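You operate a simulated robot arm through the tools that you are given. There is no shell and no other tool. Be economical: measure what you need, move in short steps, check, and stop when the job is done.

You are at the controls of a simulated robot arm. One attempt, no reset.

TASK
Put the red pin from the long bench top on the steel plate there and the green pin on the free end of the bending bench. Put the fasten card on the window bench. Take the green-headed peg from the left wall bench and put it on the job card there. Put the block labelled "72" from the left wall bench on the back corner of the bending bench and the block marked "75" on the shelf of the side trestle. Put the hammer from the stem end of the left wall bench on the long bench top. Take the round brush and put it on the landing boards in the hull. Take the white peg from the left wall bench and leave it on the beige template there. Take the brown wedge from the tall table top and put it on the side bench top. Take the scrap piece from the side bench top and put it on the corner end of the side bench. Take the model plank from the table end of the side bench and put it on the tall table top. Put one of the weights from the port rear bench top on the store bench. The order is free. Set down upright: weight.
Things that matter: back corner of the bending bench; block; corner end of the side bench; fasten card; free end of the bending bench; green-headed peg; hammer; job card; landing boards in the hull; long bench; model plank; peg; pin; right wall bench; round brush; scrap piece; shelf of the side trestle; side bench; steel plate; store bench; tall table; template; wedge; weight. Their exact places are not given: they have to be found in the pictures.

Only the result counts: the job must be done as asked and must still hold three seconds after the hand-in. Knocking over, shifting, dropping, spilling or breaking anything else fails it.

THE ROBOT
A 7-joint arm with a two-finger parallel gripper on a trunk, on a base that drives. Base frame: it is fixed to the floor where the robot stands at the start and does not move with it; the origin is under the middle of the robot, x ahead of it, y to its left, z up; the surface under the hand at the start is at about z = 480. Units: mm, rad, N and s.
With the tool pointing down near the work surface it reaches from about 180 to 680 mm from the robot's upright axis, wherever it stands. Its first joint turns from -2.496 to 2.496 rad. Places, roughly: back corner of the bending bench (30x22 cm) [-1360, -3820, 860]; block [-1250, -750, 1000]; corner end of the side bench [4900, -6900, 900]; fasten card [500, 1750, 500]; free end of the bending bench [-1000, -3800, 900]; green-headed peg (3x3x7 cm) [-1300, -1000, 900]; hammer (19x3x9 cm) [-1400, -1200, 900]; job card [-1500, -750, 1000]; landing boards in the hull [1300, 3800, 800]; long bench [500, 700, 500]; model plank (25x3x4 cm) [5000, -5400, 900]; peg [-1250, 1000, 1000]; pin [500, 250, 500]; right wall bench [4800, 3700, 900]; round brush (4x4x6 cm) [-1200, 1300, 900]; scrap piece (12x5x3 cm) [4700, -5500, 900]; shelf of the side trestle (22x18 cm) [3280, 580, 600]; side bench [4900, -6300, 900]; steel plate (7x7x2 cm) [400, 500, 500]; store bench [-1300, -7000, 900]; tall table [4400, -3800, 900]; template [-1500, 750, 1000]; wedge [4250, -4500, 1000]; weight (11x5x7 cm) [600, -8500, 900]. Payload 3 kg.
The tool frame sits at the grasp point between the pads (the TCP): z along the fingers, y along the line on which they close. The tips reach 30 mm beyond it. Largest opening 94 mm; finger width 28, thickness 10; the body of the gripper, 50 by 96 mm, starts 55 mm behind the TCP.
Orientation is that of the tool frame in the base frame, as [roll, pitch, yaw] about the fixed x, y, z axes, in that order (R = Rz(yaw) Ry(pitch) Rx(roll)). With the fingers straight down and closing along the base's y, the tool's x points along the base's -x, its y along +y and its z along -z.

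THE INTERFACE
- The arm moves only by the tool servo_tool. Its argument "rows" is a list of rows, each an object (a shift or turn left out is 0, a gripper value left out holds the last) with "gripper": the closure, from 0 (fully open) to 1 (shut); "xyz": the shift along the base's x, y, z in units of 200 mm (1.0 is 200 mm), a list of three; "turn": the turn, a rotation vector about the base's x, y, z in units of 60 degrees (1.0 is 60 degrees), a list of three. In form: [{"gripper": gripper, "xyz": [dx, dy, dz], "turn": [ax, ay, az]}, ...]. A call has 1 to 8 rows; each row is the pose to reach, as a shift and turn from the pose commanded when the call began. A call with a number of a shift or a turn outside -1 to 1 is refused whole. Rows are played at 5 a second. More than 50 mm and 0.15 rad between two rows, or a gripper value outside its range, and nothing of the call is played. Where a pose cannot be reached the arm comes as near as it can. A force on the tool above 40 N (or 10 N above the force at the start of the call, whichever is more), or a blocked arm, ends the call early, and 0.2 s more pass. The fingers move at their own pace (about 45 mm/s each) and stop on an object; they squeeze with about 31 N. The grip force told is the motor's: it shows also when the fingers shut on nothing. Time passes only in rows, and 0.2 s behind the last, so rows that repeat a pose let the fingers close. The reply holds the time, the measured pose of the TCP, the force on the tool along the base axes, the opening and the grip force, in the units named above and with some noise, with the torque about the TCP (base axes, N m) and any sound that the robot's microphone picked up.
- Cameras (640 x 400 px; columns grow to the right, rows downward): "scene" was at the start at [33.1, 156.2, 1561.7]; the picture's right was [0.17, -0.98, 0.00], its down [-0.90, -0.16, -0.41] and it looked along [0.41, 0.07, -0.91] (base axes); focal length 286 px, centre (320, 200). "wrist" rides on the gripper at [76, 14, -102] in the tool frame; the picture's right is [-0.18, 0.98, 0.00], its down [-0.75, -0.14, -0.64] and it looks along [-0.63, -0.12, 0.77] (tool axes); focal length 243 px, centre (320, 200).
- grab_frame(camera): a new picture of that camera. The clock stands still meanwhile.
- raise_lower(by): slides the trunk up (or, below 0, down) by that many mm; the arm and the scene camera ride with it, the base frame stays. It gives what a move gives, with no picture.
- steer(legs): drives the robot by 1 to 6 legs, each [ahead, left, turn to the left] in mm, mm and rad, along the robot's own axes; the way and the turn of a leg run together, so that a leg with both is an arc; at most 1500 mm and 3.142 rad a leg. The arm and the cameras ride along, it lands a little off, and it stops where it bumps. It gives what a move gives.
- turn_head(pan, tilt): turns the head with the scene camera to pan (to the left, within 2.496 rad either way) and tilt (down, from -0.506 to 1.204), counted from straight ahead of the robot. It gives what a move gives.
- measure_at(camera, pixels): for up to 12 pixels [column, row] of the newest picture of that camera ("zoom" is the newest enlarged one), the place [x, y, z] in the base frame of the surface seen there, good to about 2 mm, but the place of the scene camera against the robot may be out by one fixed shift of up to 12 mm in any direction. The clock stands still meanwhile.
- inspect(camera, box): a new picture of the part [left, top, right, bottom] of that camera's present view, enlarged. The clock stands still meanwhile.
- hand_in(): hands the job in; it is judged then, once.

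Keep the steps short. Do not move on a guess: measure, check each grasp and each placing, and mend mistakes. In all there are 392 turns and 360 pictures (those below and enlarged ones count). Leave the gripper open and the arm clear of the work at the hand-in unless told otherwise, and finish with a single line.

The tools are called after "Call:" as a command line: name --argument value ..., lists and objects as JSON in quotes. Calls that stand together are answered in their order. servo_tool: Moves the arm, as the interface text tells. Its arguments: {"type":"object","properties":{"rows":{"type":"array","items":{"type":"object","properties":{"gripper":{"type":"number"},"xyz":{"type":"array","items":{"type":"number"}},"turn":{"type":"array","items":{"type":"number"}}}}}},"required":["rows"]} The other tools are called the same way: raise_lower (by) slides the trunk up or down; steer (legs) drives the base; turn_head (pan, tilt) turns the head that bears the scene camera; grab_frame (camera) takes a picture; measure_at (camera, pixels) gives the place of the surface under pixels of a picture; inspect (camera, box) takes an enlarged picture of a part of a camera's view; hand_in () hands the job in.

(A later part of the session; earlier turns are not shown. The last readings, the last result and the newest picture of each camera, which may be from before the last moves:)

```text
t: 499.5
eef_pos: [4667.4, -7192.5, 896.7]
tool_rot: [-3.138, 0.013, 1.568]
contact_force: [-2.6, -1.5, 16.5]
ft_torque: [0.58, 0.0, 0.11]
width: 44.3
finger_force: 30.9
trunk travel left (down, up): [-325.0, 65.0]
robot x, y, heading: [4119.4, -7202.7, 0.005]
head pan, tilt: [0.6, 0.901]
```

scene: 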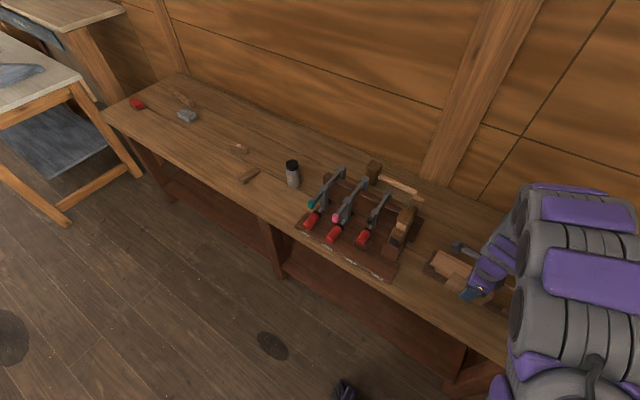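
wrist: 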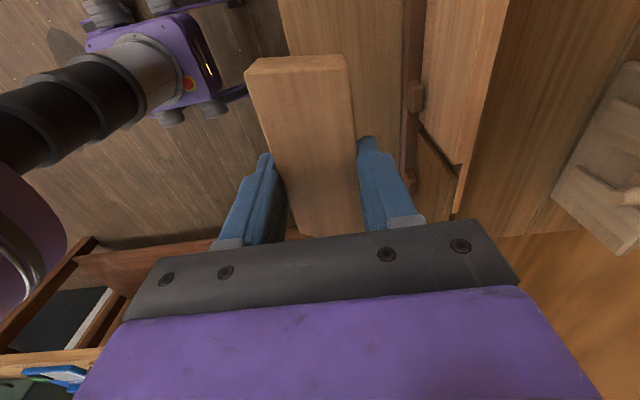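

Contact. Release (70 mm) and rise.

Call:
servo_tool --rows '[{"xyz": [0, 0, 0.008]}, {"gripper": 0.25, "xyz": [0, 0, 0.008]}, {"xyz": [0, 0, 0.008]}, {"xyz": [0, 0, 0.008]}, {"xyz": [0, 0, 0.2]}, {"xyz": [0, 0, 0.43]}, {"xyz": [0, 0, 0.66]}, {"xyz": [0, 0, 0.9]}]'

Call:
grab_frame --camera "wrist"

```text
t: 501.3
eef_pos: [4669.4, -7193.9, 1074.5]
tool_rot: [-3.135, 0.015, 1.569]
contact_force: [-0.4, 0.1, -1.2]
ft_torque: [0.01, 0.03, -0.01]
width: 70.6
finger_force: 0.1
trunk travel left (down, up): [-325.0, 65.0]
robot x, y, heading: [4116.2, -7201.7, 0.003]
head pan, tilt: [0.6, 0.901]
```

```text
206 pictures are left
```

wrist: 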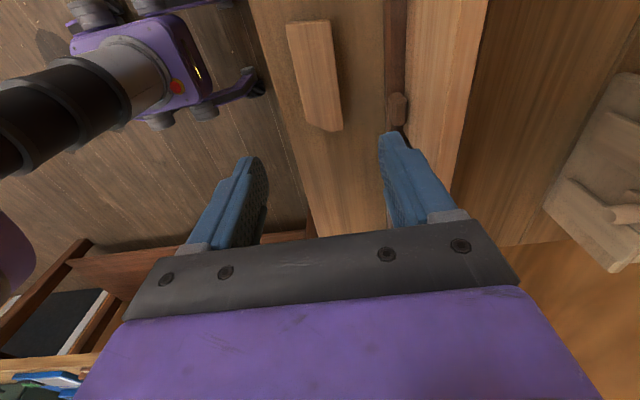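

Scrap placed. Next the model plank at (4974,-5410); same tool orientation suits. Retract and drive left.

Call:
servo_tool --rows '[{"gripper": 0.0, "xyz": [-0.2, 0, 0.05]}, {"xyz": [-0.4, 0, 0.15]}, {"xyz": [-0.6, 0, 0.15]}]'

Call:
steer --legs '[[-120, 0, 0], [0, 1500, 0], [0, 280, 0], [200, 0, 0]]'

Call:
turn_head --pan 0.4 --tilt 0.9

Call:
grab_frame --camera "scene"

Call:
grab_frame --camera "wrist"

```text
t: 502.1
eef_pos: [4546.6, -7194.3, 1108.3]
tool_rot: [-3.138, 0.017, 1.568]
contact_force: [-0.1, 0.6, 0.5]
ft_torque: [0.01, 0.01, 0.0]
width: 93.7
finger_force: 0.1
trunk travel left (down, up): [-325.0, 65.0]
robot x, y, heading: [4116.9, -7205.1, 0.006]
head pan, tilt: [0.6, 0.901]
```

```text
t: 513.2
eef_pos: [4633.2, -5381.3, 1107.3]
tool_rot: [-3.136, 0.02, 1.565]
contact_force: [1.0, -0.5, 0.1]
ft_torque: [-0.03, 0.01, 0.0]
width: 94.1
finger_force: 0.0
trunk travel left (down, up): [-325.0, 65.0]
robot x, y, heading: [4204.2, -5396.0, -0.003]
head pan, tilt: [0.6, 0.901]
```

```text
t: 513.9
eef_pos: [4631.1, -5391.4, 1108.5]
tool_rot: [-3.136, 0.017, 1.563]
contact_force: [0.1, 0.3, -0.6]
ft_torque: [0.01, -0.01, -0.06]
width: 93.9
finger_force: 0.1
trunk travel left (down, up): [-325.0, 65.0]
robot x, y, heading: [4203.5, -5397.5, 0.0]
head pan, tilt: [0.4, 0.901]
```

```text
205 pictures are left
```

scene: 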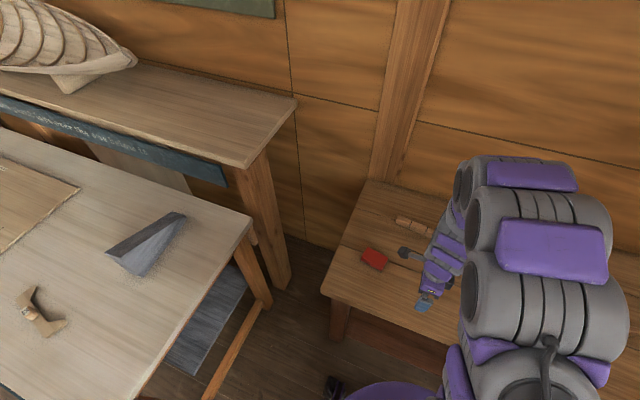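

```text
204 pictures are left
```

wrist: 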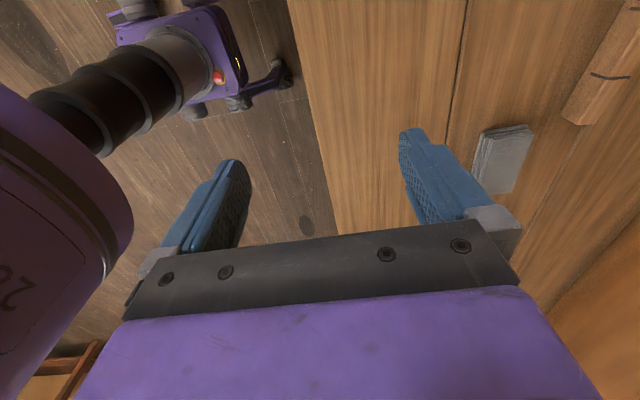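

Drive 130 ahead, extend the hand toward the plank.

Call:
steer --legs '[[130, 0, 0]]'

Call:
servo_tool --rows '[{"xyz": [0.2, 0, 0]}, {"xyz": [0.4, 0, 0]}, {"xyz": [0.6, 0, 0]}, {"xyz": [0.8, 0, -0.05]}, {"xyz": [0.9, 0, -0.1]}, {"xyz": [0.9, 0, -0.1]}]'

Call:
grab_frame --camera "wrist"

```text
t: 515.2
eef_pos: [4760.3, -5372.7, 1108.4]
tool_rot: [-3.137, 0.029, 1.564]
contact_force: [-0.2, 0.7, -1.0]
ft_torque: [-0.05, 0.03, -0.02]
width: 93.9
finger_force: 0.1
trunk travel left (down, up): [-325.0, 65.0]
robot x, y, heading: [4333.0, -5392.4, -0.003]
head pan, tilt: [0.4, 0.901]
```

```text
t: 516.6
eef_pos: [4937.1, -5384.7, 1090.0]
tool_rot: [-3.139, 0.021, 1.564]
contact_force: [-0.3, -0.1, -0.4]
ft_torque: [0.01, -0.03, 0.0]
width: 94.3
finger_force: 0.0
trunk travel left (down, up): [-325.0, 65.0]
robot x, y, heading: [4330.4, -5396.1, -0.005]
head pan, tilt: [0.4, 0.901]
```

```text
203 pictures are left
```

wrist: 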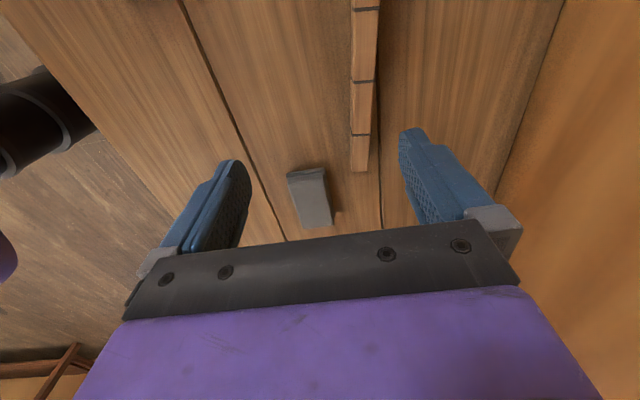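

Call:
measure_at --camera "wrist" --pixels '[[361, 152], [362, 100], [364, 40], [351, 135], [372, 135], [356, 168], [355, 20], [374, 20], [305, 172], [325, 220], [400, 100]]'

Call:
inspect --camera "wrist" --box '[280, 0, 440, 200]'

```text
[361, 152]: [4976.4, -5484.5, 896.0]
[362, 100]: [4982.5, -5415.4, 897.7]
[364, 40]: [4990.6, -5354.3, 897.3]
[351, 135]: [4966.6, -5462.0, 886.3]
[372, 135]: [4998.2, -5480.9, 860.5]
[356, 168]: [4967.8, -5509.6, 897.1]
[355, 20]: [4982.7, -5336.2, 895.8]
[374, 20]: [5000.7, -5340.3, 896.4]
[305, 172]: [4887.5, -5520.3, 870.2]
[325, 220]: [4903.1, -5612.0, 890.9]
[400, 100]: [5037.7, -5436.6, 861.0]
```

```text
2.00 times, centred on (360, 100) of wrist
```

zoom: 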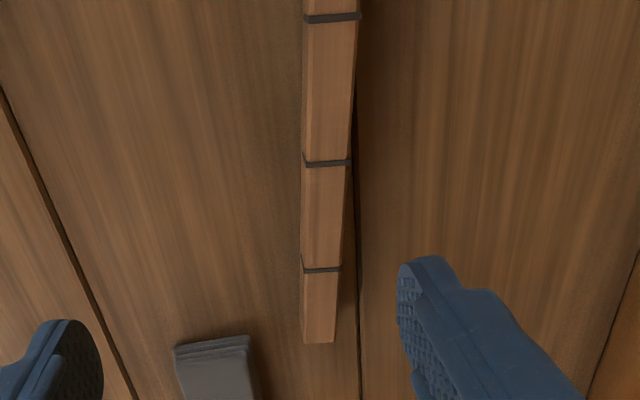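

Plank: axis tilted ~0.11 rad, centre ≈(4986,-5385), top 897. Turn -0.11 rad, move over and down to 930.

Call:
servo_tool --rows '[{"gripper": 0.3, "xyz": [0.12, 0, 0], "turn": [0, 0, -0.1]}, {"xyz": [0.245, 0, -0.1], "turn": [0, 0, -0.104]}, {"xyz": [0.245, 0, -0.3], "turn": [0, 0, -0.104]}, {"xyz": [0.245, 0, -0.5], "turn": [0, 0, -0.104]}, {"xyz": [0.245, 0, -0.7], "turn": [0, 0, -0.104]}, {"xyz": [0.245, 0, -0.8], "turn": [0, 0, -0.104]}, {"xyz": [0.245, 0, -0.8], "turn": [0, 0, -0.104]}]'

Call:
grab_frame --camera "wrist"

```text
t: 518.2
eef_pos: [4987.0, -5390.9, 928.9]
tool_rot: [-3.135, 0.014, 1.456]
contact_force: [-1.1, -0.7, 0.1]
ft_torque: [0.03, 0.0, -0.01]
width: 65.7
finger_force: 0.1
trunk travel left (down, up): [-325.0, 65.0]
robot x, y, heading: [4327.2, -5397.6, -0.001]
head pan, tilt: [0.4, 0.901]
```

```text
201 pictures are left
```

wrist: 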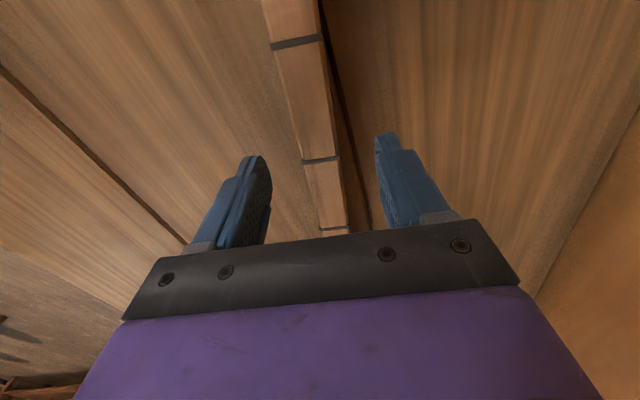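

Good alignment. Down to 897 and close; lift.

Call:
servo_tool --rows '[{"xyz": [0, 0, -0.1]}, {"xyz": [0, 0, -0.16]}, {"xyz": [0, 0, -0.16]}, {"gripper": 1, "xyz": [0, 0, -0.16]}, {"xyz": [0, 0, -0.16]}, {"xyz": [0, 0, -0.16]}, {"xyz": [0, 0, -0.16]}]'

Call:
servo_tool --rows '[{"xyz": [0, 0, 0.1]}, {"xyz": [0, 0, 0.3]}, {"xyz": [0, 0, 0.5]}, {"xyz": [0, 0, 0.7]}, {"xyz": [0, 0, 0.9]}, {"xyz": [-0.2, 0, 1.0]}, {"xyz": [-0.4, 0, 1.0]}, {"xyz": [-0.6, 0, 1.0]}]'

Call:
grab_frame --camera "wrist"

```text
t: 519.8
eef_pos: [4987.8, -5385.5, 895.7]
tool_rot: [-3.137, 0.02, 1.455]
contact_force: [-0.4, 3.0, 3.5]
ft_torque: [-0.53, 0.07, 0.02]
width: 28.1
finger_force: 31.2
trunk travel left (down, up): [-325.0, 65.0]
robot x, y, heading: [4328.7, -5392.8, -0.005]
head pan, tilt: [0.4, 0.901]
```

```text
t: 521.6
eef_pos: [4866.2, -5385.1, 1098.7]
tool_rot: [-3.141, 0.019, 1.455]
contact_force: [-0.2, 0.2, -1.5]
ft_torque: [-0.01, 0.01, 0.01]
width: 27.9
finger_force: 31.0
trunk travel left (down, up): [-325.0, 65.0]
robot x, y, heading: [4332.4, -5394.1, -0.002]
head pan, tilt: [0.4, 0.901]
```

```text
200 pictures are left
```

wrist: 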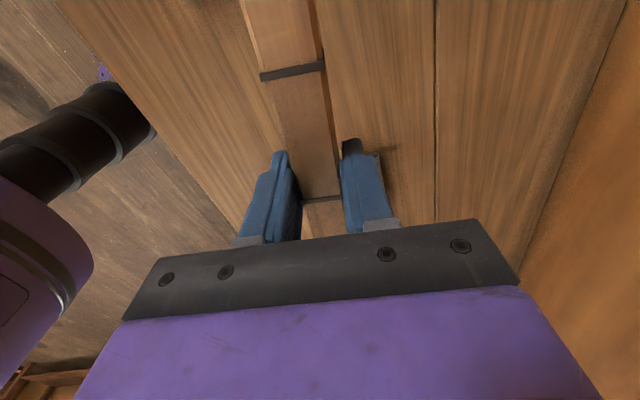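

Plank held (28 mm). Retract, back to x≈3600 and go left to y≈-4250 at the tall table.

Call:
servo_tool --rows '[{"xyz": [-0.2, 0, 0]}, {"xyz": [-0.4, 0, 0.05]}, {"xyz": [-0.55, 0, 0.1]}]'

Call:
steer --legs '[[-700, 0, 0], [0, 1150, 0]]'

Call:
turn_head --pan 0.3 --tilt 0.8

Call:
grab_frame --camera "scene"

Call:
turn_head --pan -0.45 --tilt 0.8

Call:
grab_frame --camera "scene"

```text
t: 522.4
eef_pos: [4758.0, -5386.2, 1119.0]
tool_rot: [-3.139, 0.019, 1.456]
contact_force: [0.6, 1.0, -1.6]
ft_torque: [-0.01, -0.03, 0.01]
width: 27.9
finger_force: 31.0
trunk travel left (down, up): [-325.0, 65.0]
robot x, y, heading: [4333.0, -5394.5, -0.007]
head pan, tilt: [0.4, 0.901]
```

```text
t: 531.8
eef_pos: [4075.3, -4201.2, 1119.0]
tool_rot: [-3.138, 0.018, 1.46]
contact_force: [0.8, 0.0, -2.1]
ft_torque: [-0.02, -0.02, 0.0]
width: 28.0
finger_force: 31.3
trunk travel left (down, up): [-325.0, 65.0]
robot x, y, heading: [3647.8, -4210.3, -0.005]
head pan, tilt: [0.4, 0.901]
```

```text
t: 532.5
eef_pos: [4074.3, -4200.9, 1119.0]
tool_rot: [-3.138, 0.019, 1.461]
contact_force: [0.4, -0.3, -1.6]
ft_torque: [0.04, -0.03, -0.02]
width: 28.1
finger_force: 31.3
trunk travel left (down, up): [-325.0, 65.0]
robot x, y, heading: [3644.2, -4210.5, -0.0]
head pan, tilt: [0.3, 0.799]
```

```text
199 pictures are left
```

scene: 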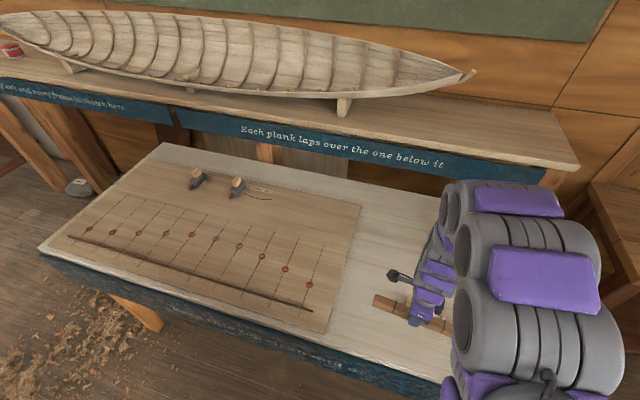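

```text
t: 533.6
eef_pos: [4074.3, -4199.5, 1118.4]
tool_rot: [-3.137, 0.018, 1.46]
contact_force: [0.3, -0.1, -1.7]
ft_torque: [-0.04, 0.03, 0.02]
width: 28.0
finger_force: 31.2
trunk travel left (down, up): [-325.0, 65.0]
robot x, y, heading: [3646.0, -4214.2, -0.001]
head pan, tilt: [-0.45, 0.799]
```

```text
198 pictures are left
```

scene: 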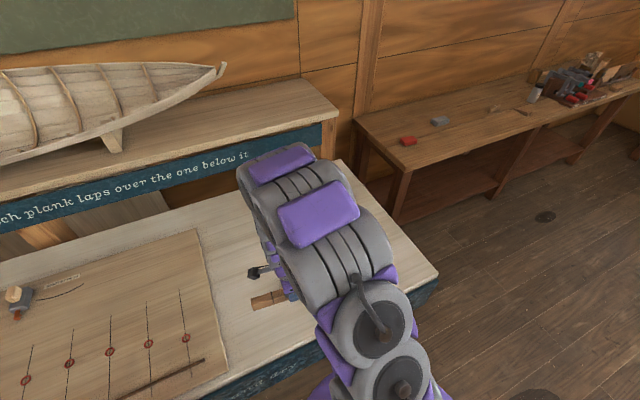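

Measure the board edge, table end, and things between.

Call:
measure_at --camera "scene" --pixels '[[195, 235], [225, 365], [225, 260], [240, 220], [437, 275], [345, 165], [400, 230], [230, 330]]'

Call:
servo_tool --rows '[{"xyz": [0, 0, 0.1], "turn": [0, 0, 0.125]}, {"xyz": [0, 0, 0.1], "turn": [0, 0, 0.25]}, {"xyz": [0, 0, 0.1], "turn": [0, 0, 0.375]}, {"xyz": [0, 0, 0.1], "turn": [0, 0, 0.5]}, {"xyz": [0, 0, 0.1], "turn": [0, 0, 0.625]}, {"xyz": [0, 0, 0.1], "turn": [0, 0, 0.75]}, {"xyz": [0, 0, 0.1], "turn": [0, 0, 0.85]}]'

Call:
servo_tool --rows '[{"xyz": [0.1, 0, 0], "turn": [0, 0, 0.125]}, {"xyz": [0.2, 0, 0], "turn": [0, 0, 0.25]}, {"xyz": [0.3, 0, 0], "turn": [0, 0, 0.375]}, {"xyz": [0.4, 0, 0], "turn": [0, 0, 0.5]}, {"xyz": [0.5, 0, 0], "turn": [0, 0, 0.625]}, {"xyz": [0.6, 0, 0], "turn": [0, 0, 0.755]}, {"xyz": [0.6, 0, 0], "turn": [0, 0, 0.755]}]'

Call:
grab_frame --camera "wrist"

```text
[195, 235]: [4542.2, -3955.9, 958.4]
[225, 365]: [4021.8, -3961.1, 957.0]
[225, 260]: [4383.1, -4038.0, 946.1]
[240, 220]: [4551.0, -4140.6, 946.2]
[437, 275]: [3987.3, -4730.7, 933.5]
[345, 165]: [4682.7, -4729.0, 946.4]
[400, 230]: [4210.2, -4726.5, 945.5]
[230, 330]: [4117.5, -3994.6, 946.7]
```

```text
t: 535.2
eef_pos: [4074.2, -4199.7, 1139.5]
tool_rot: [-3.138, 0.021, 2.352]
contact_force: [0.5, 0.4, -1.6]
ft_torque: [0.03, 0.01, 0.0]
width: 28.0
finger_force: 31.2
trunk travel left (down, up): [-325.0, 65.0]
robot x, y, heading: [3646.6, -4211.6, 0.002]
head pan, tilt: [-0.45, 0.799]
```

```text
t: 536.8
eef_pos: [4194.4, -4199.7, 1139.2]
tool_rot: [-3.139, 0.017, -3.139]
contact_force: [-0.1, 1.2, -1.3]
ft_torque: [-0.01, -0.01, 0.01]
width: 27.7
finger_force: 30.8
trunk travel left (down, up): [-325.0, 65.0]
robot x, y, heading: [3647.8, -4216.4, 0.001]
head pan, tilt: [-0.45, 0.799]
```

```text
197 pictures are left
```

wrist: 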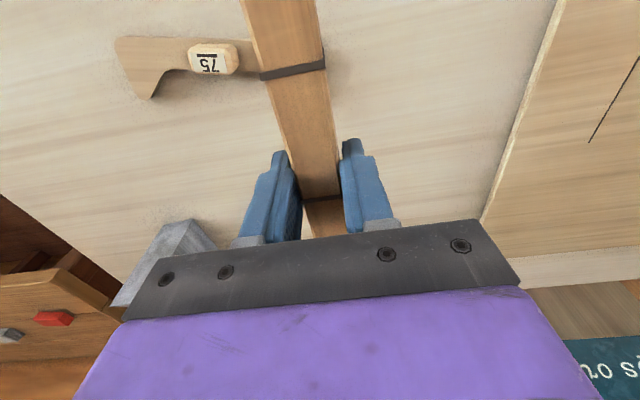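

Call:
measure_at --camera "wrist" --pixels '[[120, 45], [150, 95], [235, 50], [260, 70], [215, 240], [175, 225], [490, 210], [555, 15], [430, 150], [380, 60], [245, 130]]'

```text
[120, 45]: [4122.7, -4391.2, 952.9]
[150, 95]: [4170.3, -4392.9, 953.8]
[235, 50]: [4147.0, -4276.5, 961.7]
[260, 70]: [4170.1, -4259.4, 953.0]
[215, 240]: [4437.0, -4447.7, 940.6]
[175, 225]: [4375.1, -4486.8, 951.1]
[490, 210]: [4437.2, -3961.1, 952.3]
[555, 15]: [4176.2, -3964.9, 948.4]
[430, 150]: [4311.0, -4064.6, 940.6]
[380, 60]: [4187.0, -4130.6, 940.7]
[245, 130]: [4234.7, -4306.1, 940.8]
```

Free strip y -4190…-3970. Put the plank along x at (4230,-4085): move over and down to ~1000.

Call:
servo_tool --rows '[{"xyz": [0.06, 0.2, 0]}, {"xyz": [0.12, 0.4, 0]}, {"xyz": [0.18, 0.575, 0]}, {"xyz": [0.18, 0.575, -0.2]}, {"xyz": [0.18, 0.575, -0.42]}, {"xyz": [0.18, 0.575, -0.62]}, {"xyz": [0.18, 0.575, -0.7]}, {"xyz": [0.18, 0.575, -0.7]}]'

Call:
grab_frame --camera "wrist"

```text
t: 538.6
eef_pos: [4228.5, -4084.9, 995.8]
tool_rot: [-3.139, 0.017, 3.141]
contact_force: [-0.5, 0.4, -1.4]
ft_torque: [0.03, 0.02, -0.04]
width: 28.1
finger_force: 30.8
trunk travel left (down, up): [-325.0, 65.0]
robot x, y, heading: [3645.0, -4213.7, -0.004]
head pan, tilt: [-0.45, 0.799]
```

```text
196 pictures are left
```

wrist: 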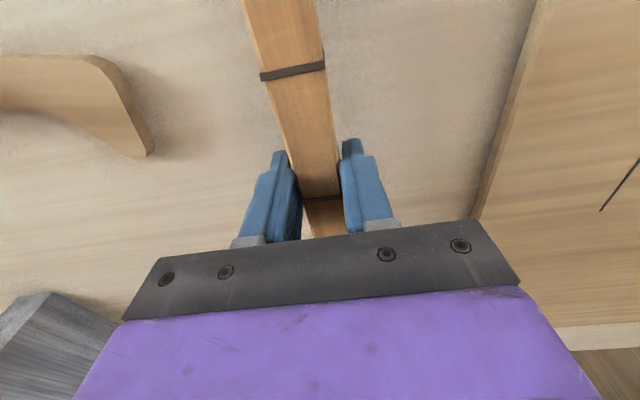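

Clear on both sides. Lower to contact (~975).

Call:
servo_tool --rows '[{"xyz": [0, 0, -0.07]}, {"xyz": [0, 0, -0.09]}, {"xyz": [0, 0, -0.1]}, {"xyz": [0, 0, -0.11]}, {"xyz": [0, 0, -0.12]}, {"xyz": [0, 0, -0.12]}]'

```text
t: 540.0
eef_pos: [4228.7, -4084.5, 975.9]
tool_rot: [-3.139, 0.019, 3.141]
contact_force: [0.2, -0.7, 10.3]
ft_torque: [0.01, -0.23, 0.03]
width: 28.0
finger_force: 30.9
trunk travel left (down, up): [-325.0, 65.0]
robot x, y, heading: [3650.0, -4210.5, -0.001]
head pan, tilt: [-0.45, 0.799]
```

Call:
servo_tool --rows '[{"xyz": [0, 0, 0]}, {"gripper": 0.4, "xyz": [0, 0, 0]}, {"xyz": [0, 0, 0]}, {"xyz": [0, 0, 0]}, {"xyz": [0, 0, 0.2]}, {"xyz": [0, 0, 0.43]}, {"xyz": [0, 0, 0.66]}]'

Call:
grab_frame --camera "wrist"

```text
t: 541.6
eef_pos: [4226.6, -4083.1, 1110.6]
tool_rot: [-3.137, 0.017, -3.141]
contact_force: [0.0, 0.1, 0.3]
ft_torque: [-0.01, -0.02, -0.01]
width: 56.8
finger_force: 0.0
trunk travel left (down, up): [-325.0, 65.0]
robot x, y, heading: [3645.5, -4210.2, -0.006]
head pan, tilt: [-0.45, 0.799]
```

```text
195 pictures are left
```

wrist: 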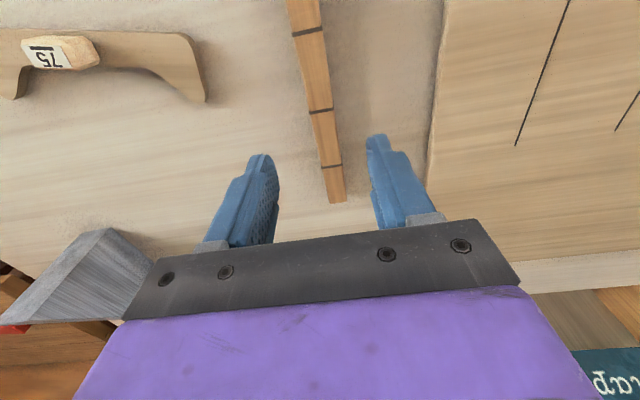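

Plank placed. Now the weight at the rear bench (600,-8500). Retract, turn to face -y, drive and look.

Call:
servo_tool --rows '[{"xyz": [-0.2, -0.1, 0.05]}, {"xyz": [-0.4, -0.2, 0.05]}, {"xyz": [-0.6, -0.3, 0.05]}, {"xyz": [-0.8, -0.4, 0.05]}, {"xyz": [-0.95, -0.5, 0.05]}]'

Call:
steer --legs '[[-400, 0, 0], [0, 0, -1.571], [1500, 0, 0]]'

Call:
turn_head --pan -0.5 --tilt 0.45

Call:
grab_frame --camera "scene"

```text
t: 542.8
eef_pos: [4038.1, -4185.6, 1117.1]
tool_rot: [-3.14, 0.018, 3.14]
contact_force: [-0.3, -0.5, 0.1]
ft_torque: [0.03, -0.02, 0.01]
width: 56.4
finger_force: 0.1
trunk travel left (down, up): [-325.0, 65.0]
robot x, y, heading: [3650.0, -4210.9, -0.0]
head pan, tilt: [-0.45, 0.799]
```

```text
t: 556.1
eef_pos: [3250.0, -6109.7, 1116.6]
tool_rot: [-3.14, 0.016, 1.548]
contact_force: [0.5, -1.2, -0.3]
ft_torque: [0.0, 0.0, 0.02]
width: 56.3
finger_force: 0.1
trunk travel left (down, up): [-325.0, 65.0]
robot x, y, heading: [3235.4, -5717.3, -1.591]
head pan, tilt: [-0.45, 0.799]
```

```text
t: 557.0
eef_pos: [3250.1, -6107.4, 1116.2]
tool_rot: [-3.14, 0.017, 1.549]
contact_force: [0.2, 0.0, 1.0]
ft_torque: [0.01, -0.03, 0.01]
width: 56.4
finger_force: 0.0
trunk travel left (down, up): [-325.0, 65.0]
robot x, y, heading: [3231.2, -5712.9, -1.593]
head pan, tilt: [-0.499, 0.45]
```

```text
194 pictures are left
```

scene: 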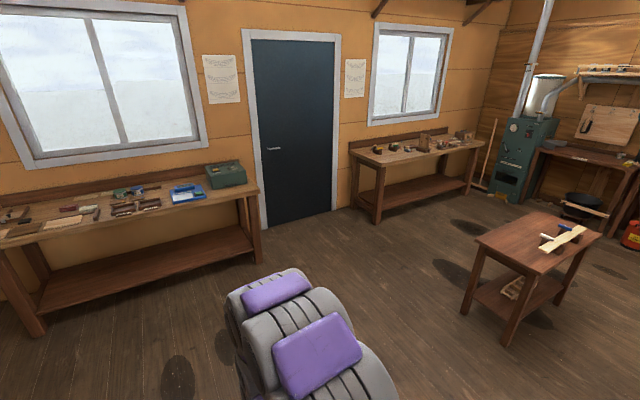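

The port rear bench is right of the door, around (420,155). Measure the route.

Call:
measure_at --camera "scene" --pixels '[[380, 180], [420, 145], [356, 195], [468, 310], [500, 345], [590, 165], [500, 180], [430, 250], [480, 240], [590, 240], [610, 170]]'

Call:
inspect --camera "scene" --box '[340, 100, 640, 300]'

```text
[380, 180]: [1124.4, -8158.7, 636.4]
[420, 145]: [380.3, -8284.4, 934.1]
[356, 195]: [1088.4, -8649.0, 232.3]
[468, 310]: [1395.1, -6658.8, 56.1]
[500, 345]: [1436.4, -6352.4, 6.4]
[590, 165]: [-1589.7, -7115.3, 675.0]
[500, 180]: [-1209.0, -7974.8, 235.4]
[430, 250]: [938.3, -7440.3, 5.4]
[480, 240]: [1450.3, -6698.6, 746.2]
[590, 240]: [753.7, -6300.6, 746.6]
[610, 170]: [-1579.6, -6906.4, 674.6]
```

```text
2.00 times, centred on (490, 200) of scene
```

zoom: 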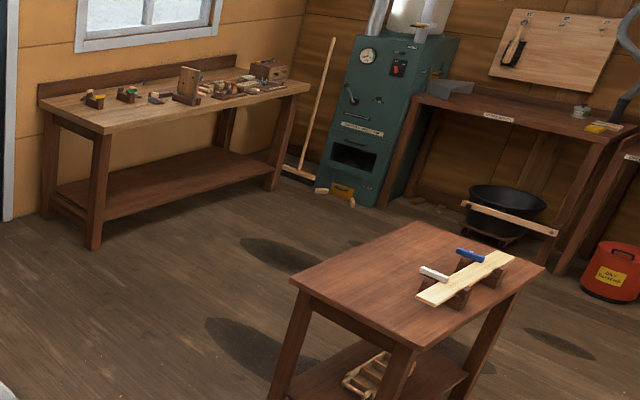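

Drive ahead to y≈-7350, then slide right to x≈650.

Call:
steer --legs '[[1500, 0, 0.02], [130, 0, 0], [0, -1500, 0], [0, -1050, 0]]'

Call:
turn_head --pan -0.4 --tilt 0.7

Call:
grab_frame --camera "scene"

```text
t: 577.1
eef_pos: [671.8, -7631.9, 1117.0]
tool_rot: [-3.138, 0.017, 1.523]
contact_force: [-0.9, 0.6, -0.6]
ft_torque: [-0.03, 0.01, 0.04]
width: 56.4
finger_force: 0.0
trunk travel left (down, up): [-325.0, 65.0]
robot x, y, heading: [660.2, -7236.5, -1.619]
head pan, tilt: [-0.499, 0.45]
```

```text
t: 577.9
eef_pos: [670.6, -7630.3, 1117.4]
tool_rot: [3.141, 0.019, 1.524]
contact_force: [-0.2, -0.8, 0.3]
ft_torque: [0.01, -0.03, 0.03]
width: 56.3
finger_force: 0.1
trunk travel left (down, up): [-325.0, 65.0]
robot x, y, heading: [665.9, -7239.4, -1.62]
head pan, tilt: [-0.4, 0.7]
```

```text
192 pictures are left
```

scene: 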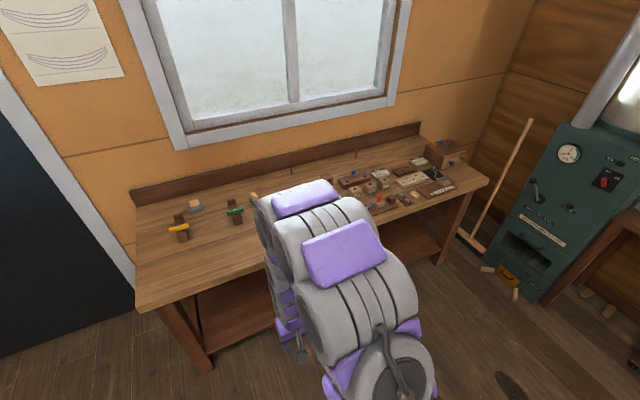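

Call:
inspect --camera "scene" --box '[130, 150, 290, 260]'

Call:
inspect --camera "scene" --box '[320, 110, 500, 230]'

```text
3.64 times, centred on (210, 205) of scene
```

zoom: 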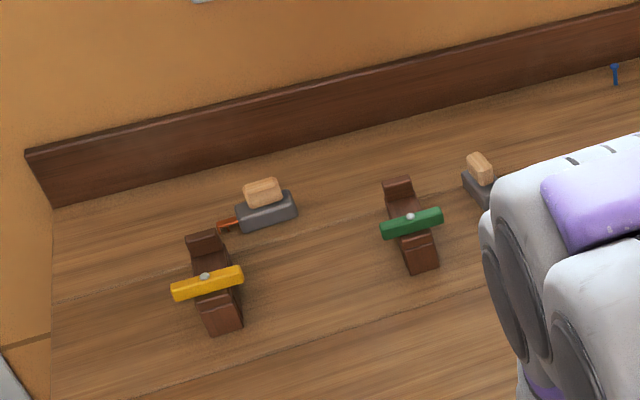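

```text
3.33 times, centred on (410, 170) of scene
```

zoom: 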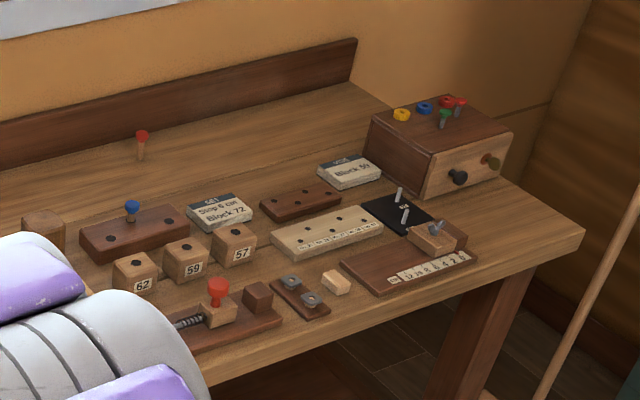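

The weights (grey whale with a wood block) are at zoom (265,205) and (480,175). Measure.

Call:
measure_at --camera "scene" --pixels '[[202, 202], [203, 208], [195, 212], [211, 206], [191, 211], [262, 196], [261, 202], [185, 220], [210, 230], [220, 290], [186, 237]]'

```text
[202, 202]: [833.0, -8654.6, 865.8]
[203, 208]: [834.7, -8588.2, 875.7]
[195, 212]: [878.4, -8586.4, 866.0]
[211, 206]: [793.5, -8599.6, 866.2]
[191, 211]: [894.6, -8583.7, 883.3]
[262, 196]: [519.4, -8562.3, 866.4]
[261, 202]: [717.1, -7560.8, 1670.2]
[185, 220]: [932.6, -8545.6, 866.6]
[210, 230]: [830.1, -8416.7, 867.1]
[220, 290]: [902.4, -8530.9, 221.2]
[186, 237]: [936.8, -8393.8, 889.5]
```

Weight A at about (838,-8590), long along x. Drive in: correct heading, left 170, ahead 650.

Call:
steer --legs '[[0, 0, 0.049], [300, 170, 0], [340, 0, 0]]'

Call:
turn_head --pan 0.4 --tilt 1.1

Call:
grab_frame --camera "scene"

Call:
grab_frame --camera "wrist"

```text
t: 582.4
eef_pos: [869.8, -8277.5, 1118.4]
tool_rot: [-3.141, 0.018, 1.585]
contact_force: [-0.1, 0.0, -0.3]
ft_torque: [0.04, 0.01, 0.02]
width: 56.4
finger_force: 0.2
trunk travel left (down, up): [-325.0, 65.0]
robot x, y, heading: [838.3, -7892.8, -1.559]
head pan, tilt: [-0.4, 0.7]
```

```text
t: 583.5
eef_pos: [881.5, -8277.1, 1117.5]
tool_rot: [-3.131, 0.02, 1.585]
contact_force: [0.1, -0.1, -0.4]
ft_torque: [0.02, 0.03, 0.0]
width: 56.2
finger_force: 0.2
trunk travel left (down, up): [-325.0, 65.0]
robot x, y, heading: [840.1, -7889.8, -1.556]
head pan, tilt: [0.4, 1.1]
```

```text
189 pictures are left
```

scene: 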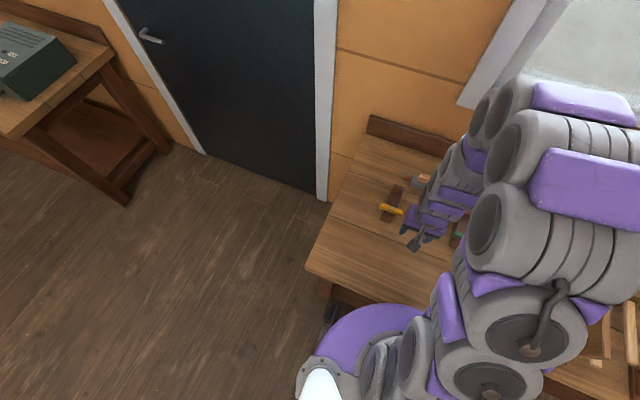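

```text
188 pictures are left
```

wrist: 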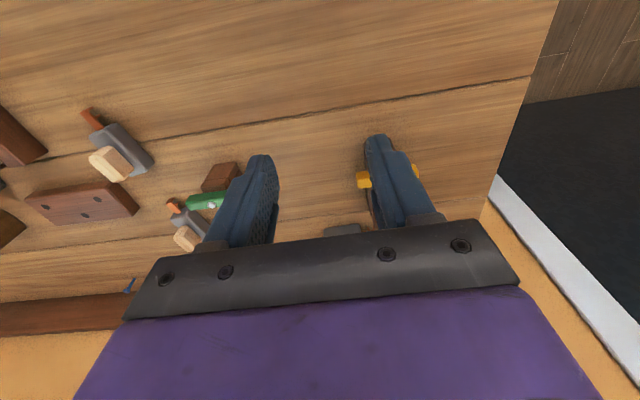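

A nearer weight shows at wrist (115,155). Measure all weights.

Call:
measure_at --camera "wrist" --pixels '[[110, 163], [125, 150], [95, 118], [140, 165], [60, 200], [20, 145], [185, 238], [180, 215], [343, 230], [130, 285]]'

Call:
inspect --camera "wrist" --box '[0, 80, 280, 280]'

```text
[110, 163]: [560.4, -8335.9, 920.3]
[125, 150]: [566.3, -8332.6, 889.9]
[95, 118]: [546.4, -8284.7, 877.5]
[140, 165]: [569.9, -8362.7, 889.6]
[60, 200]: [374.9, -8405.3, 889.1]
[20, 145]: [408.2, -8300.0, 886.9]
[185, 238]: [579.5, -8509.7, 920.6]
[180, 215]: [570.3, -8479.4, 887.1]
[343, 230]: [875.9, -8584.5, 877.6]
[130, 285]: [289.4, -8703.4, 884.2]
```

```text
2.00 times, centred on (140, 180) of wrist
```

zoom: 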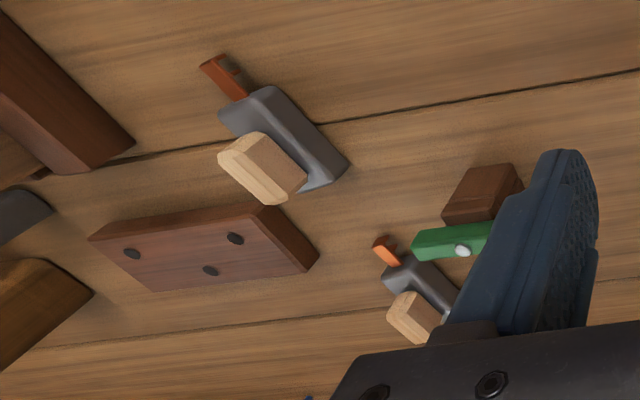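

Weight C at about (560,-8335) is easy: long axis toward me. Slide right 275.

Call:
steer --legs '[[0, -275, -0.012]]'

Call:
turn_head --pan 0.5 --tilt 1.0

Call:
servo_tool --rows '[{"gripper": 0.0}, {"xyz": [0, 0, -0.1]}, {"xyz": [0, 0, -0.1]}]'

Call:
grab_frame --camera "wrist"

```text
t: 585.4
eef_pos: [617.5, -8280.1, 1116.2]
tool_rot: [-3.123, 0.021, 1.572]
contact_force: [0.6, -0.4, 0.0]
ft_torque: [0.0, 0.0, 0.03]
width: 56.5
finger_force: 0.1
trunk travel left (down, up): [-325.0, 65.0]
robot x, y, heading: [572.7, -7891.5, -1.57]
head pan, tilt: [0.4, 1.1]
```

```text
t: 586.1
eef_pos: [605.4, -8279.2, 1118.9]
tool_rot: [-3.137, 0.022, 1.571]
contact_force: [1.3, -0.2, -0.6]
ft_torque: [0.02, 0.0, 0.01]
width: 56.5
finger_force: 0.0
trunk travel left (down, up): [-325.0, 65.0]
robot x, y, heading: [574.8, -7891.9, -1.576]
head pan, tilt: [0.499, 1.0]
```

```text
t: 586.9
eef_pos: [601.0, -8278.6, 1096.4]
tool_rot: [-3.138, 0.02, 1.572]
contact_force: [-1.0, 0.7, -0.3]
ft_torque: [-0.02, -0.03, 0.02]
width: 94.0
finger_force: 0.0
trunk travel left (down, up): [-325.0, 65.0]
robot x, y, heading: [575.2, -7888.2, -1.574]
head pan, tilt: [0.499, 1.0]
```

```text
186 pictures are left
```

wrist: 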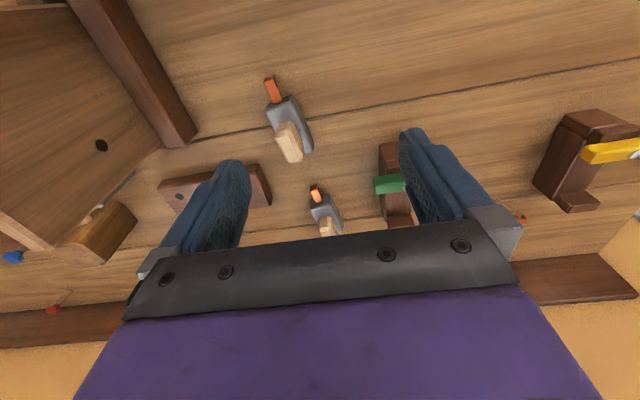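

Call:
inspect --camera "wrist" --box '[240, 60, 360, 180]'

Call:
measure_at --camera "zoom" --pixels '[[180, 110], [300, 350], [130, 260], [380, 480], [200, 250], [260, 480], [330, 530], [110, 150]]'

```text
3.33 times, centred on (300, 120) of wrist
```

zoom: 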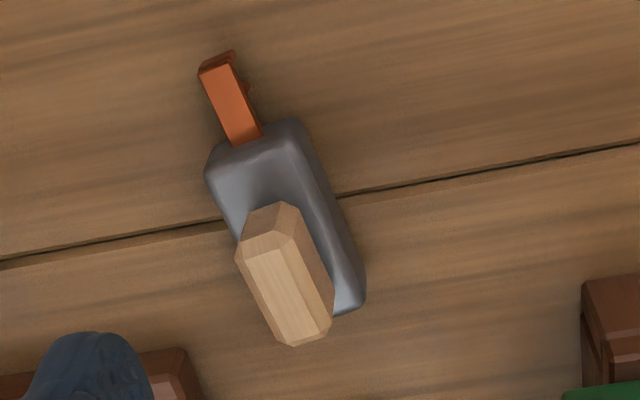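

```text
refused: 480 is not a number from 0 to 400
```

Call:
measure_at --camera "zoom" --pixels '[[215, 65], [245, 140], [210, 172], [300, 125], [260, 175], [325, 210], [358, 300], [245, 258], [330, 320], [290, 290], [285, 215], [300, 335]]'

```text
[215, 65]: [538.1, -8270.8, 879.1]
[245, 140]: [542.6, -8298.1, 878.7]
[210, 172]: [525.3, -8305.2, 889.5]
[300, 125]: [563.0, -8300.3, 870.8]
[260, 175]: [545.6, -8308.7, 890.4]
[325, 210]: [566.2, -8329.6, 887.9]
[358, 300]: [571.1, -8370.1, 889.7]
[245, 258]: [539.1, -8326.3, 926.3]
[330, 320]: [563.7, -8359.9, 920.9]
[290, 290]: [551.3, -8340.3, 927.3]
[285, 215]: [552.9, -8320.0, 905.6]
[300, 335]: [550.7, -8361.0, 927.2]
```

Weight axis tilted ~0.14 rad, body centre ≈(552,-8338), body top 890, block top 927. Align, open to ~66 mm and come down to 960.

Call:
servo_tool --rows '[{"gripper": 0.3, "xyz": [-0.12, -0.15, 0], "turn": [0, 0, 0.07]}, {"xyz": [-0.245, -0.3, 0], "turn": [0, 0, 0.134]}, {"xyz": [-0.245, -0.3, -0.2], "turn": [0, 0, 0.134]}, {"xyz": [-0.245, -0.3, -0.4], "turn": [0, 0, 0.134]}, {"xyz": [-0.245, -0.3, -0.6], "turn": [0, 0, 0.134]}, {"xyz": [-0.245, -0.3, -0.64], "turn": [0, 0, 0.134]}, {"xyz": [-0.245, -0.3, -0.64], "turn": [0, 0, 0.134]}]'

Call:
grab_frame --camera "wrist"

```text
t: 588.5
eef_pos: [552.4, -8337.1, 970.4]
tool_rot: [-3.135, 0.023, 1.711]
contact_force: [0.2, 0.0, -0.6]
ft_torque: [-0.01, 0.01, -0.01]
width: 65.7
finger_force: 0.0
trunk travel left (down, up): [-325.0, 65.0]
robot x, y, heading: [577.6, -7889.1, -1.573]
head pan, tilt: [0.499, 1.0]
```

```text
184 pictures are left
```

wrist: 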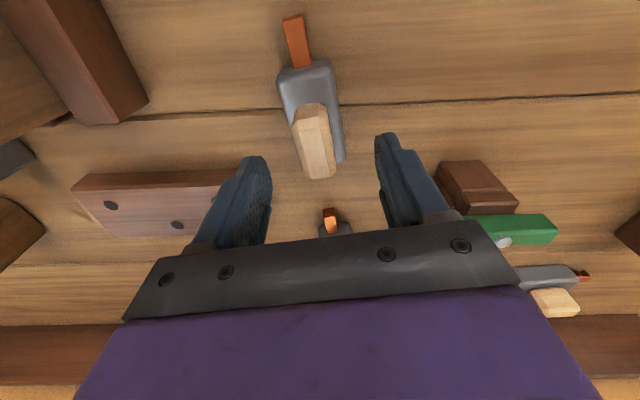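

Check the three-hole block beside the left finger.

Call:
measure_at --camera "wrist" --pixels '[[210, 172], [232, 172], [205, 182], [190, 230], [320, 130], [322, 165], [300, 85], [340, 150], [470, 165], [440, 170], [465, 205]]'

Call:
inspect --camera "wrist" --box '[160, 60, 480, 260]'

```text
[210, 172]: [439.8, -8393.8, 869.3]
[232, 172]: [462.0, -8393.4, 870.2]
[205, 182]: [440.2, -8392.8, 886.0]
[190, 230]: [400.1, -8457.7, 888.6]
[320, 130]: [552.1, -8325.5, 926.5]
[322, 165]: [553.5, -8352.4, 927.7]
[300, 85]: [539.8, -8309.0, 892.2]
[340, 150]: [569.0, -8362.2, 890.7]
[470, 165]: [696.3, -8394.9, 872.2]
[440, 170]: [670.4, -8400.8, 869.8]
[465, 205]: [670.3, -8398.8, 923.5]
```

```text
2.00 times, centred on (320, 160) of wrist
```

zoom: 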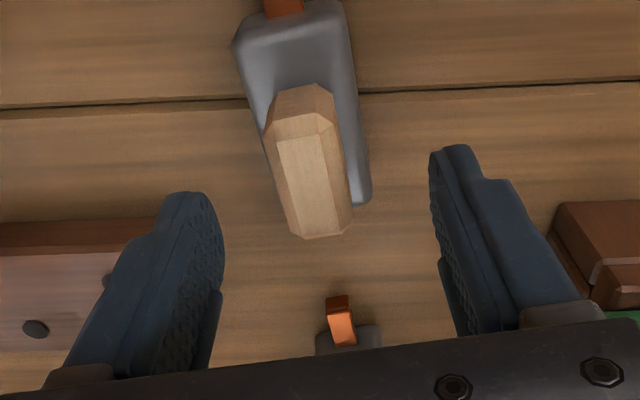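

Clear. Descend to 895 and close.

Call:
servo_tool --rows '[{"xyz": [-0.01, 0, -0.2]}, {"xyz": [-0.01, 0, -0.33]}, {"xyz": [-0.01, 0, -0.377]}, {"xyz": [-0.01, 0, -0.377]}, {"gripper": 1, "xyz": [-0.01, 0, -0.377]}, {"xyz": [-0.01, 0, -0.377]}, {"xyz": [-0.01, 0, -0.377]}, {"xyz": [-0.01, 0, -0.377]}]'

Call:
servo_tool --rows '[{"xyz": [0, 0, 0.05]}, {"xyz": [0, 0, 0.1]}, {"xyz": [0, 0, 0.15]}, {"xyz": [0, 0, 0.2]}]'

Call:
grab_frame --camera "wrist"

```text
t: 590.3
eef_pos: [554.1, -8339.0, 895.4]
tool_rot: [-3.134, 0.025, 1.712]
contact_force: [-5.8, -1.0, 12.3]
ft_torque: [-0.02, -0.21, -0.04]
width: 41.4
finger_force: 31.2
trunk travel left (down, up): [-325.0, 65.0]
robot x, y, heading: [572.6, -7891.1, -1.571]
head pan, tilt: [0.499, 1.0]
```

```text
t: 591.3
eef_pos: [556.6, -8336.9, 935.3]
tool_rot: [-3.133, 0.021, 1.712]
contact_force: [-0.4, 0.4, -7.9]
ft_torque: [0.0, -0.03, 0.01]
width: 41.7
finger_force: 31.0
trunk travel left (down, up): [-325.0, 65.0]
robot x, y, heading: [573.9, -7889.7, -1.571]
head pan, tilt: [0.499, 1.0]
```

```text
182 pictures are left
```

wrist: 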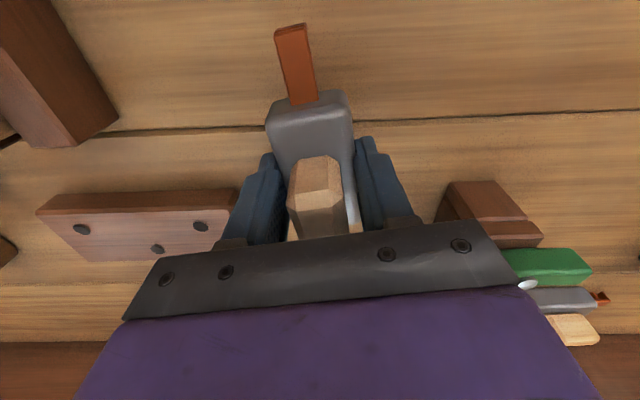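

Held (~0.8 kg). Lift, retract, back out, turn to face -x and look at the store bench.

Call:
servo_tool --rows '[{"xyz": [0, 0, 0.2]}, {"xyz": [0, 0, 0.42]}, {"xyz": [0, 0, 0.64]}, {"xyz": [0, 0.15, 0.8]}, {"xyz": [0, 0.3, 0.85]}, {"xyz": [0, 0.4, 0.85]}]'

Call:
steer --legs '[[-500, 0, 0], [0, 0, -1.571], [500, 0, 0]]'

Call:
turn_head --pan -0.4 --tilt 0.6

Call:
grab_frame --camera "scene"

```text
t: 592.7
eef_pos: [556.6, -8258.1, 1104.3]
tool_rot: [-3.135, 0.024, 1.713]
contact_force: [0.4, 0.5, -8.2]
ft_torque: [0.02, 0.02, -0.01]
width: 41.8
finger_force: 31.1
trunk travel left (down, up): [-325.0, 65.0]
robot x, y, heading: [572.2, -7890.8, -1.578]
head pan, tilt: [0.499, 1.0]
```

```text
t: 602.1
eef_pos: [-290.7, -7341.5, 1104.1]
tool_rot: [-3.133, 0.02, 0.107]
contact_force: [0.0, -0.8, -8.2]
ft_torque: [-0.01, -0.01, -0.02]
width: 41.9
finger_force: 30.8
trunk travel left (down, up): [-325.0, 65.0]
robot x, y, heading: [77.6, -7368.0, 3.105]
head pan, tilt: [0.499, 1.0]
```

```text
t: 603.3
eef_pos: [-287.2, -7340.4, 1104.6]
tool_rot: [-3.132, 0.023, 0.109]
contact_force: [-0.1, -0.4, -7.4]
ft_torque: [-0.01, -0.04, 0.02]
width: 41.6
finger_force: 31.1
trunk travel left (down, up): [-325.0, 65.0]
robot x, y, heading: [79.7, -7375.1, 3.106]
head pan, tilt: [-0.4, 0.6]
```

```text
181 pictures are left
```

scene: 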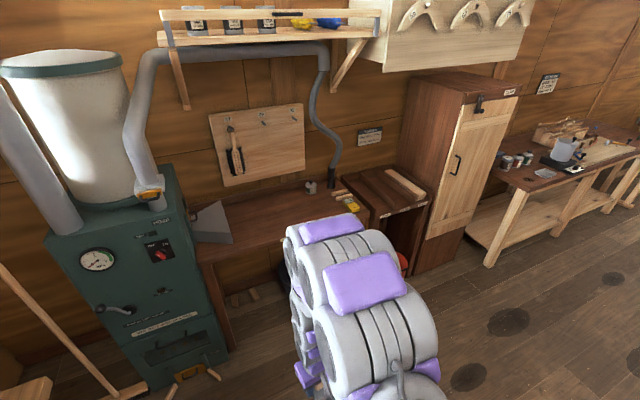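

Call:
inspect --camera "scene" --box '[190, 90, 440, 280]'

Call:
measure_at --camera "scene" --pixels '[[260, 210], [230, 245], [300, 200], [385, 185], [350, 205], [330, 185], [210, 225], [400, 210], [440, 230], [470, 90], [405, 180], [245, 235]]'

```text
2.11 times, centred on (315, 185) of scene
```

zoom: 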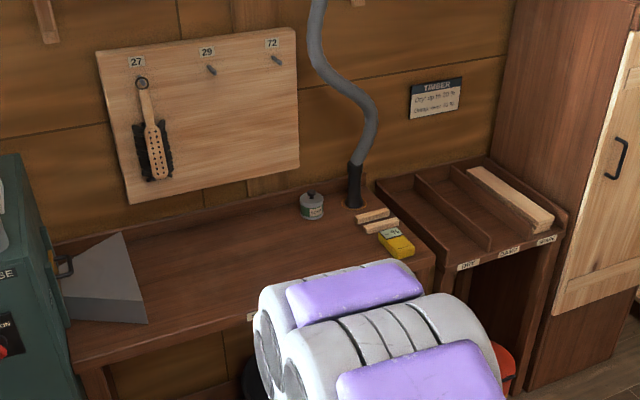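

```text
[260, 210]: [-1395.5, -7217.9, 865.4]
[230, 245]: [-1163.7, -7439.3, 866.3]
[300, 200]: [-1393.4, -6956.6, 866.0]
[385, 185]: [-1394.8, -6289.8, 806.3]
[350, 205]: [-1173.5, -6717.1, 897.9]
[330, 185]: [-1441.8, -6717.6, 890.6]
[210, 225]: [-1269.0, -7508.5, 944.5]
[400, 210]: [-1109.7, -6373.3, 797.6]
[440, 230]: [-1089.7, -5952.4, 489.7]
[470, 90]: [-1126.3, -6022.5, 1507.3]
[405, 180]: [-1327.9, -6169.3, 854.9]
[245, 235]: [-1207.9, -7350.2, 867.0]
```

Store bench top z≈860; place the weight around (-1250,-7140). Drive nearer.

Call:
steer --legs '[[0, 0, 0.035], [400, -220, 0], [360, 0, 0]]'

Call:
turn_head --pan 0.3 --tilt 0.9

Call:
grab_frame --camera "scene"

Call:
grab_frame --camera "wrist"

```text
t: 608.3
eef_pos: [-1051.9, -7145.7, 1104.3]
tool_rot: [-3.131, 0.021, 0.148]
contact_force: [-0.3, 0.5, -6.6]
ft_torque: [-0.02, -0.04, 0.01]
width: 42.0
finger_force: 30.6
trunk travel left (down, up): [-325.0, 65.0]
robot x, y, heading: [-681.5, -7158.6, -3.137]
head pan, tilt: [-0.4, 0.6]
```

```text
t: 609.4
eef_pos: [-1049.6, -7144.2, 1106.1]
tool_rot: [-3.133, 0.024, 0.148]
contact_force: [-0.5, -0.4, -7.6]
ft_torque: [0.0, -0.03, 0.01]
width: 41.9
finger_force: 31.0
trunk travel left (down, up): [-325.0, 65.0]
robot x, y, heading: [-681.5, -7156.8, -3.138]
head pan, tilt: [0.3, 0.901]
```

```text
179 pictures are left
```

scene: 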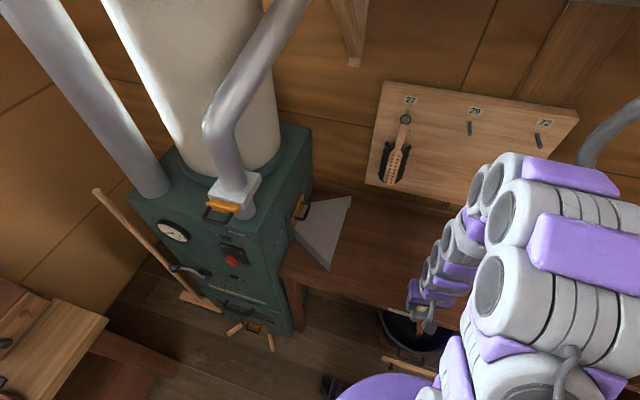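

```text
178 pictures are left
```

wrist: 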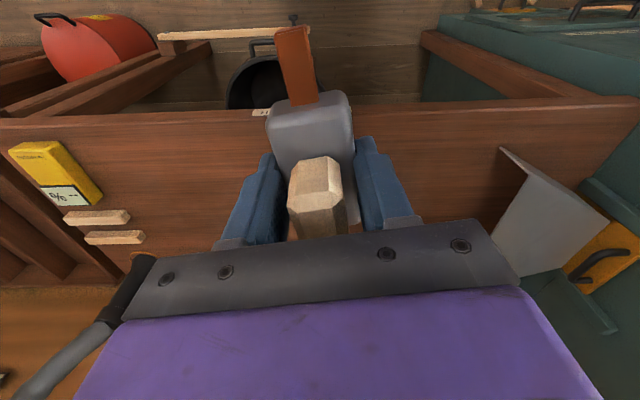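

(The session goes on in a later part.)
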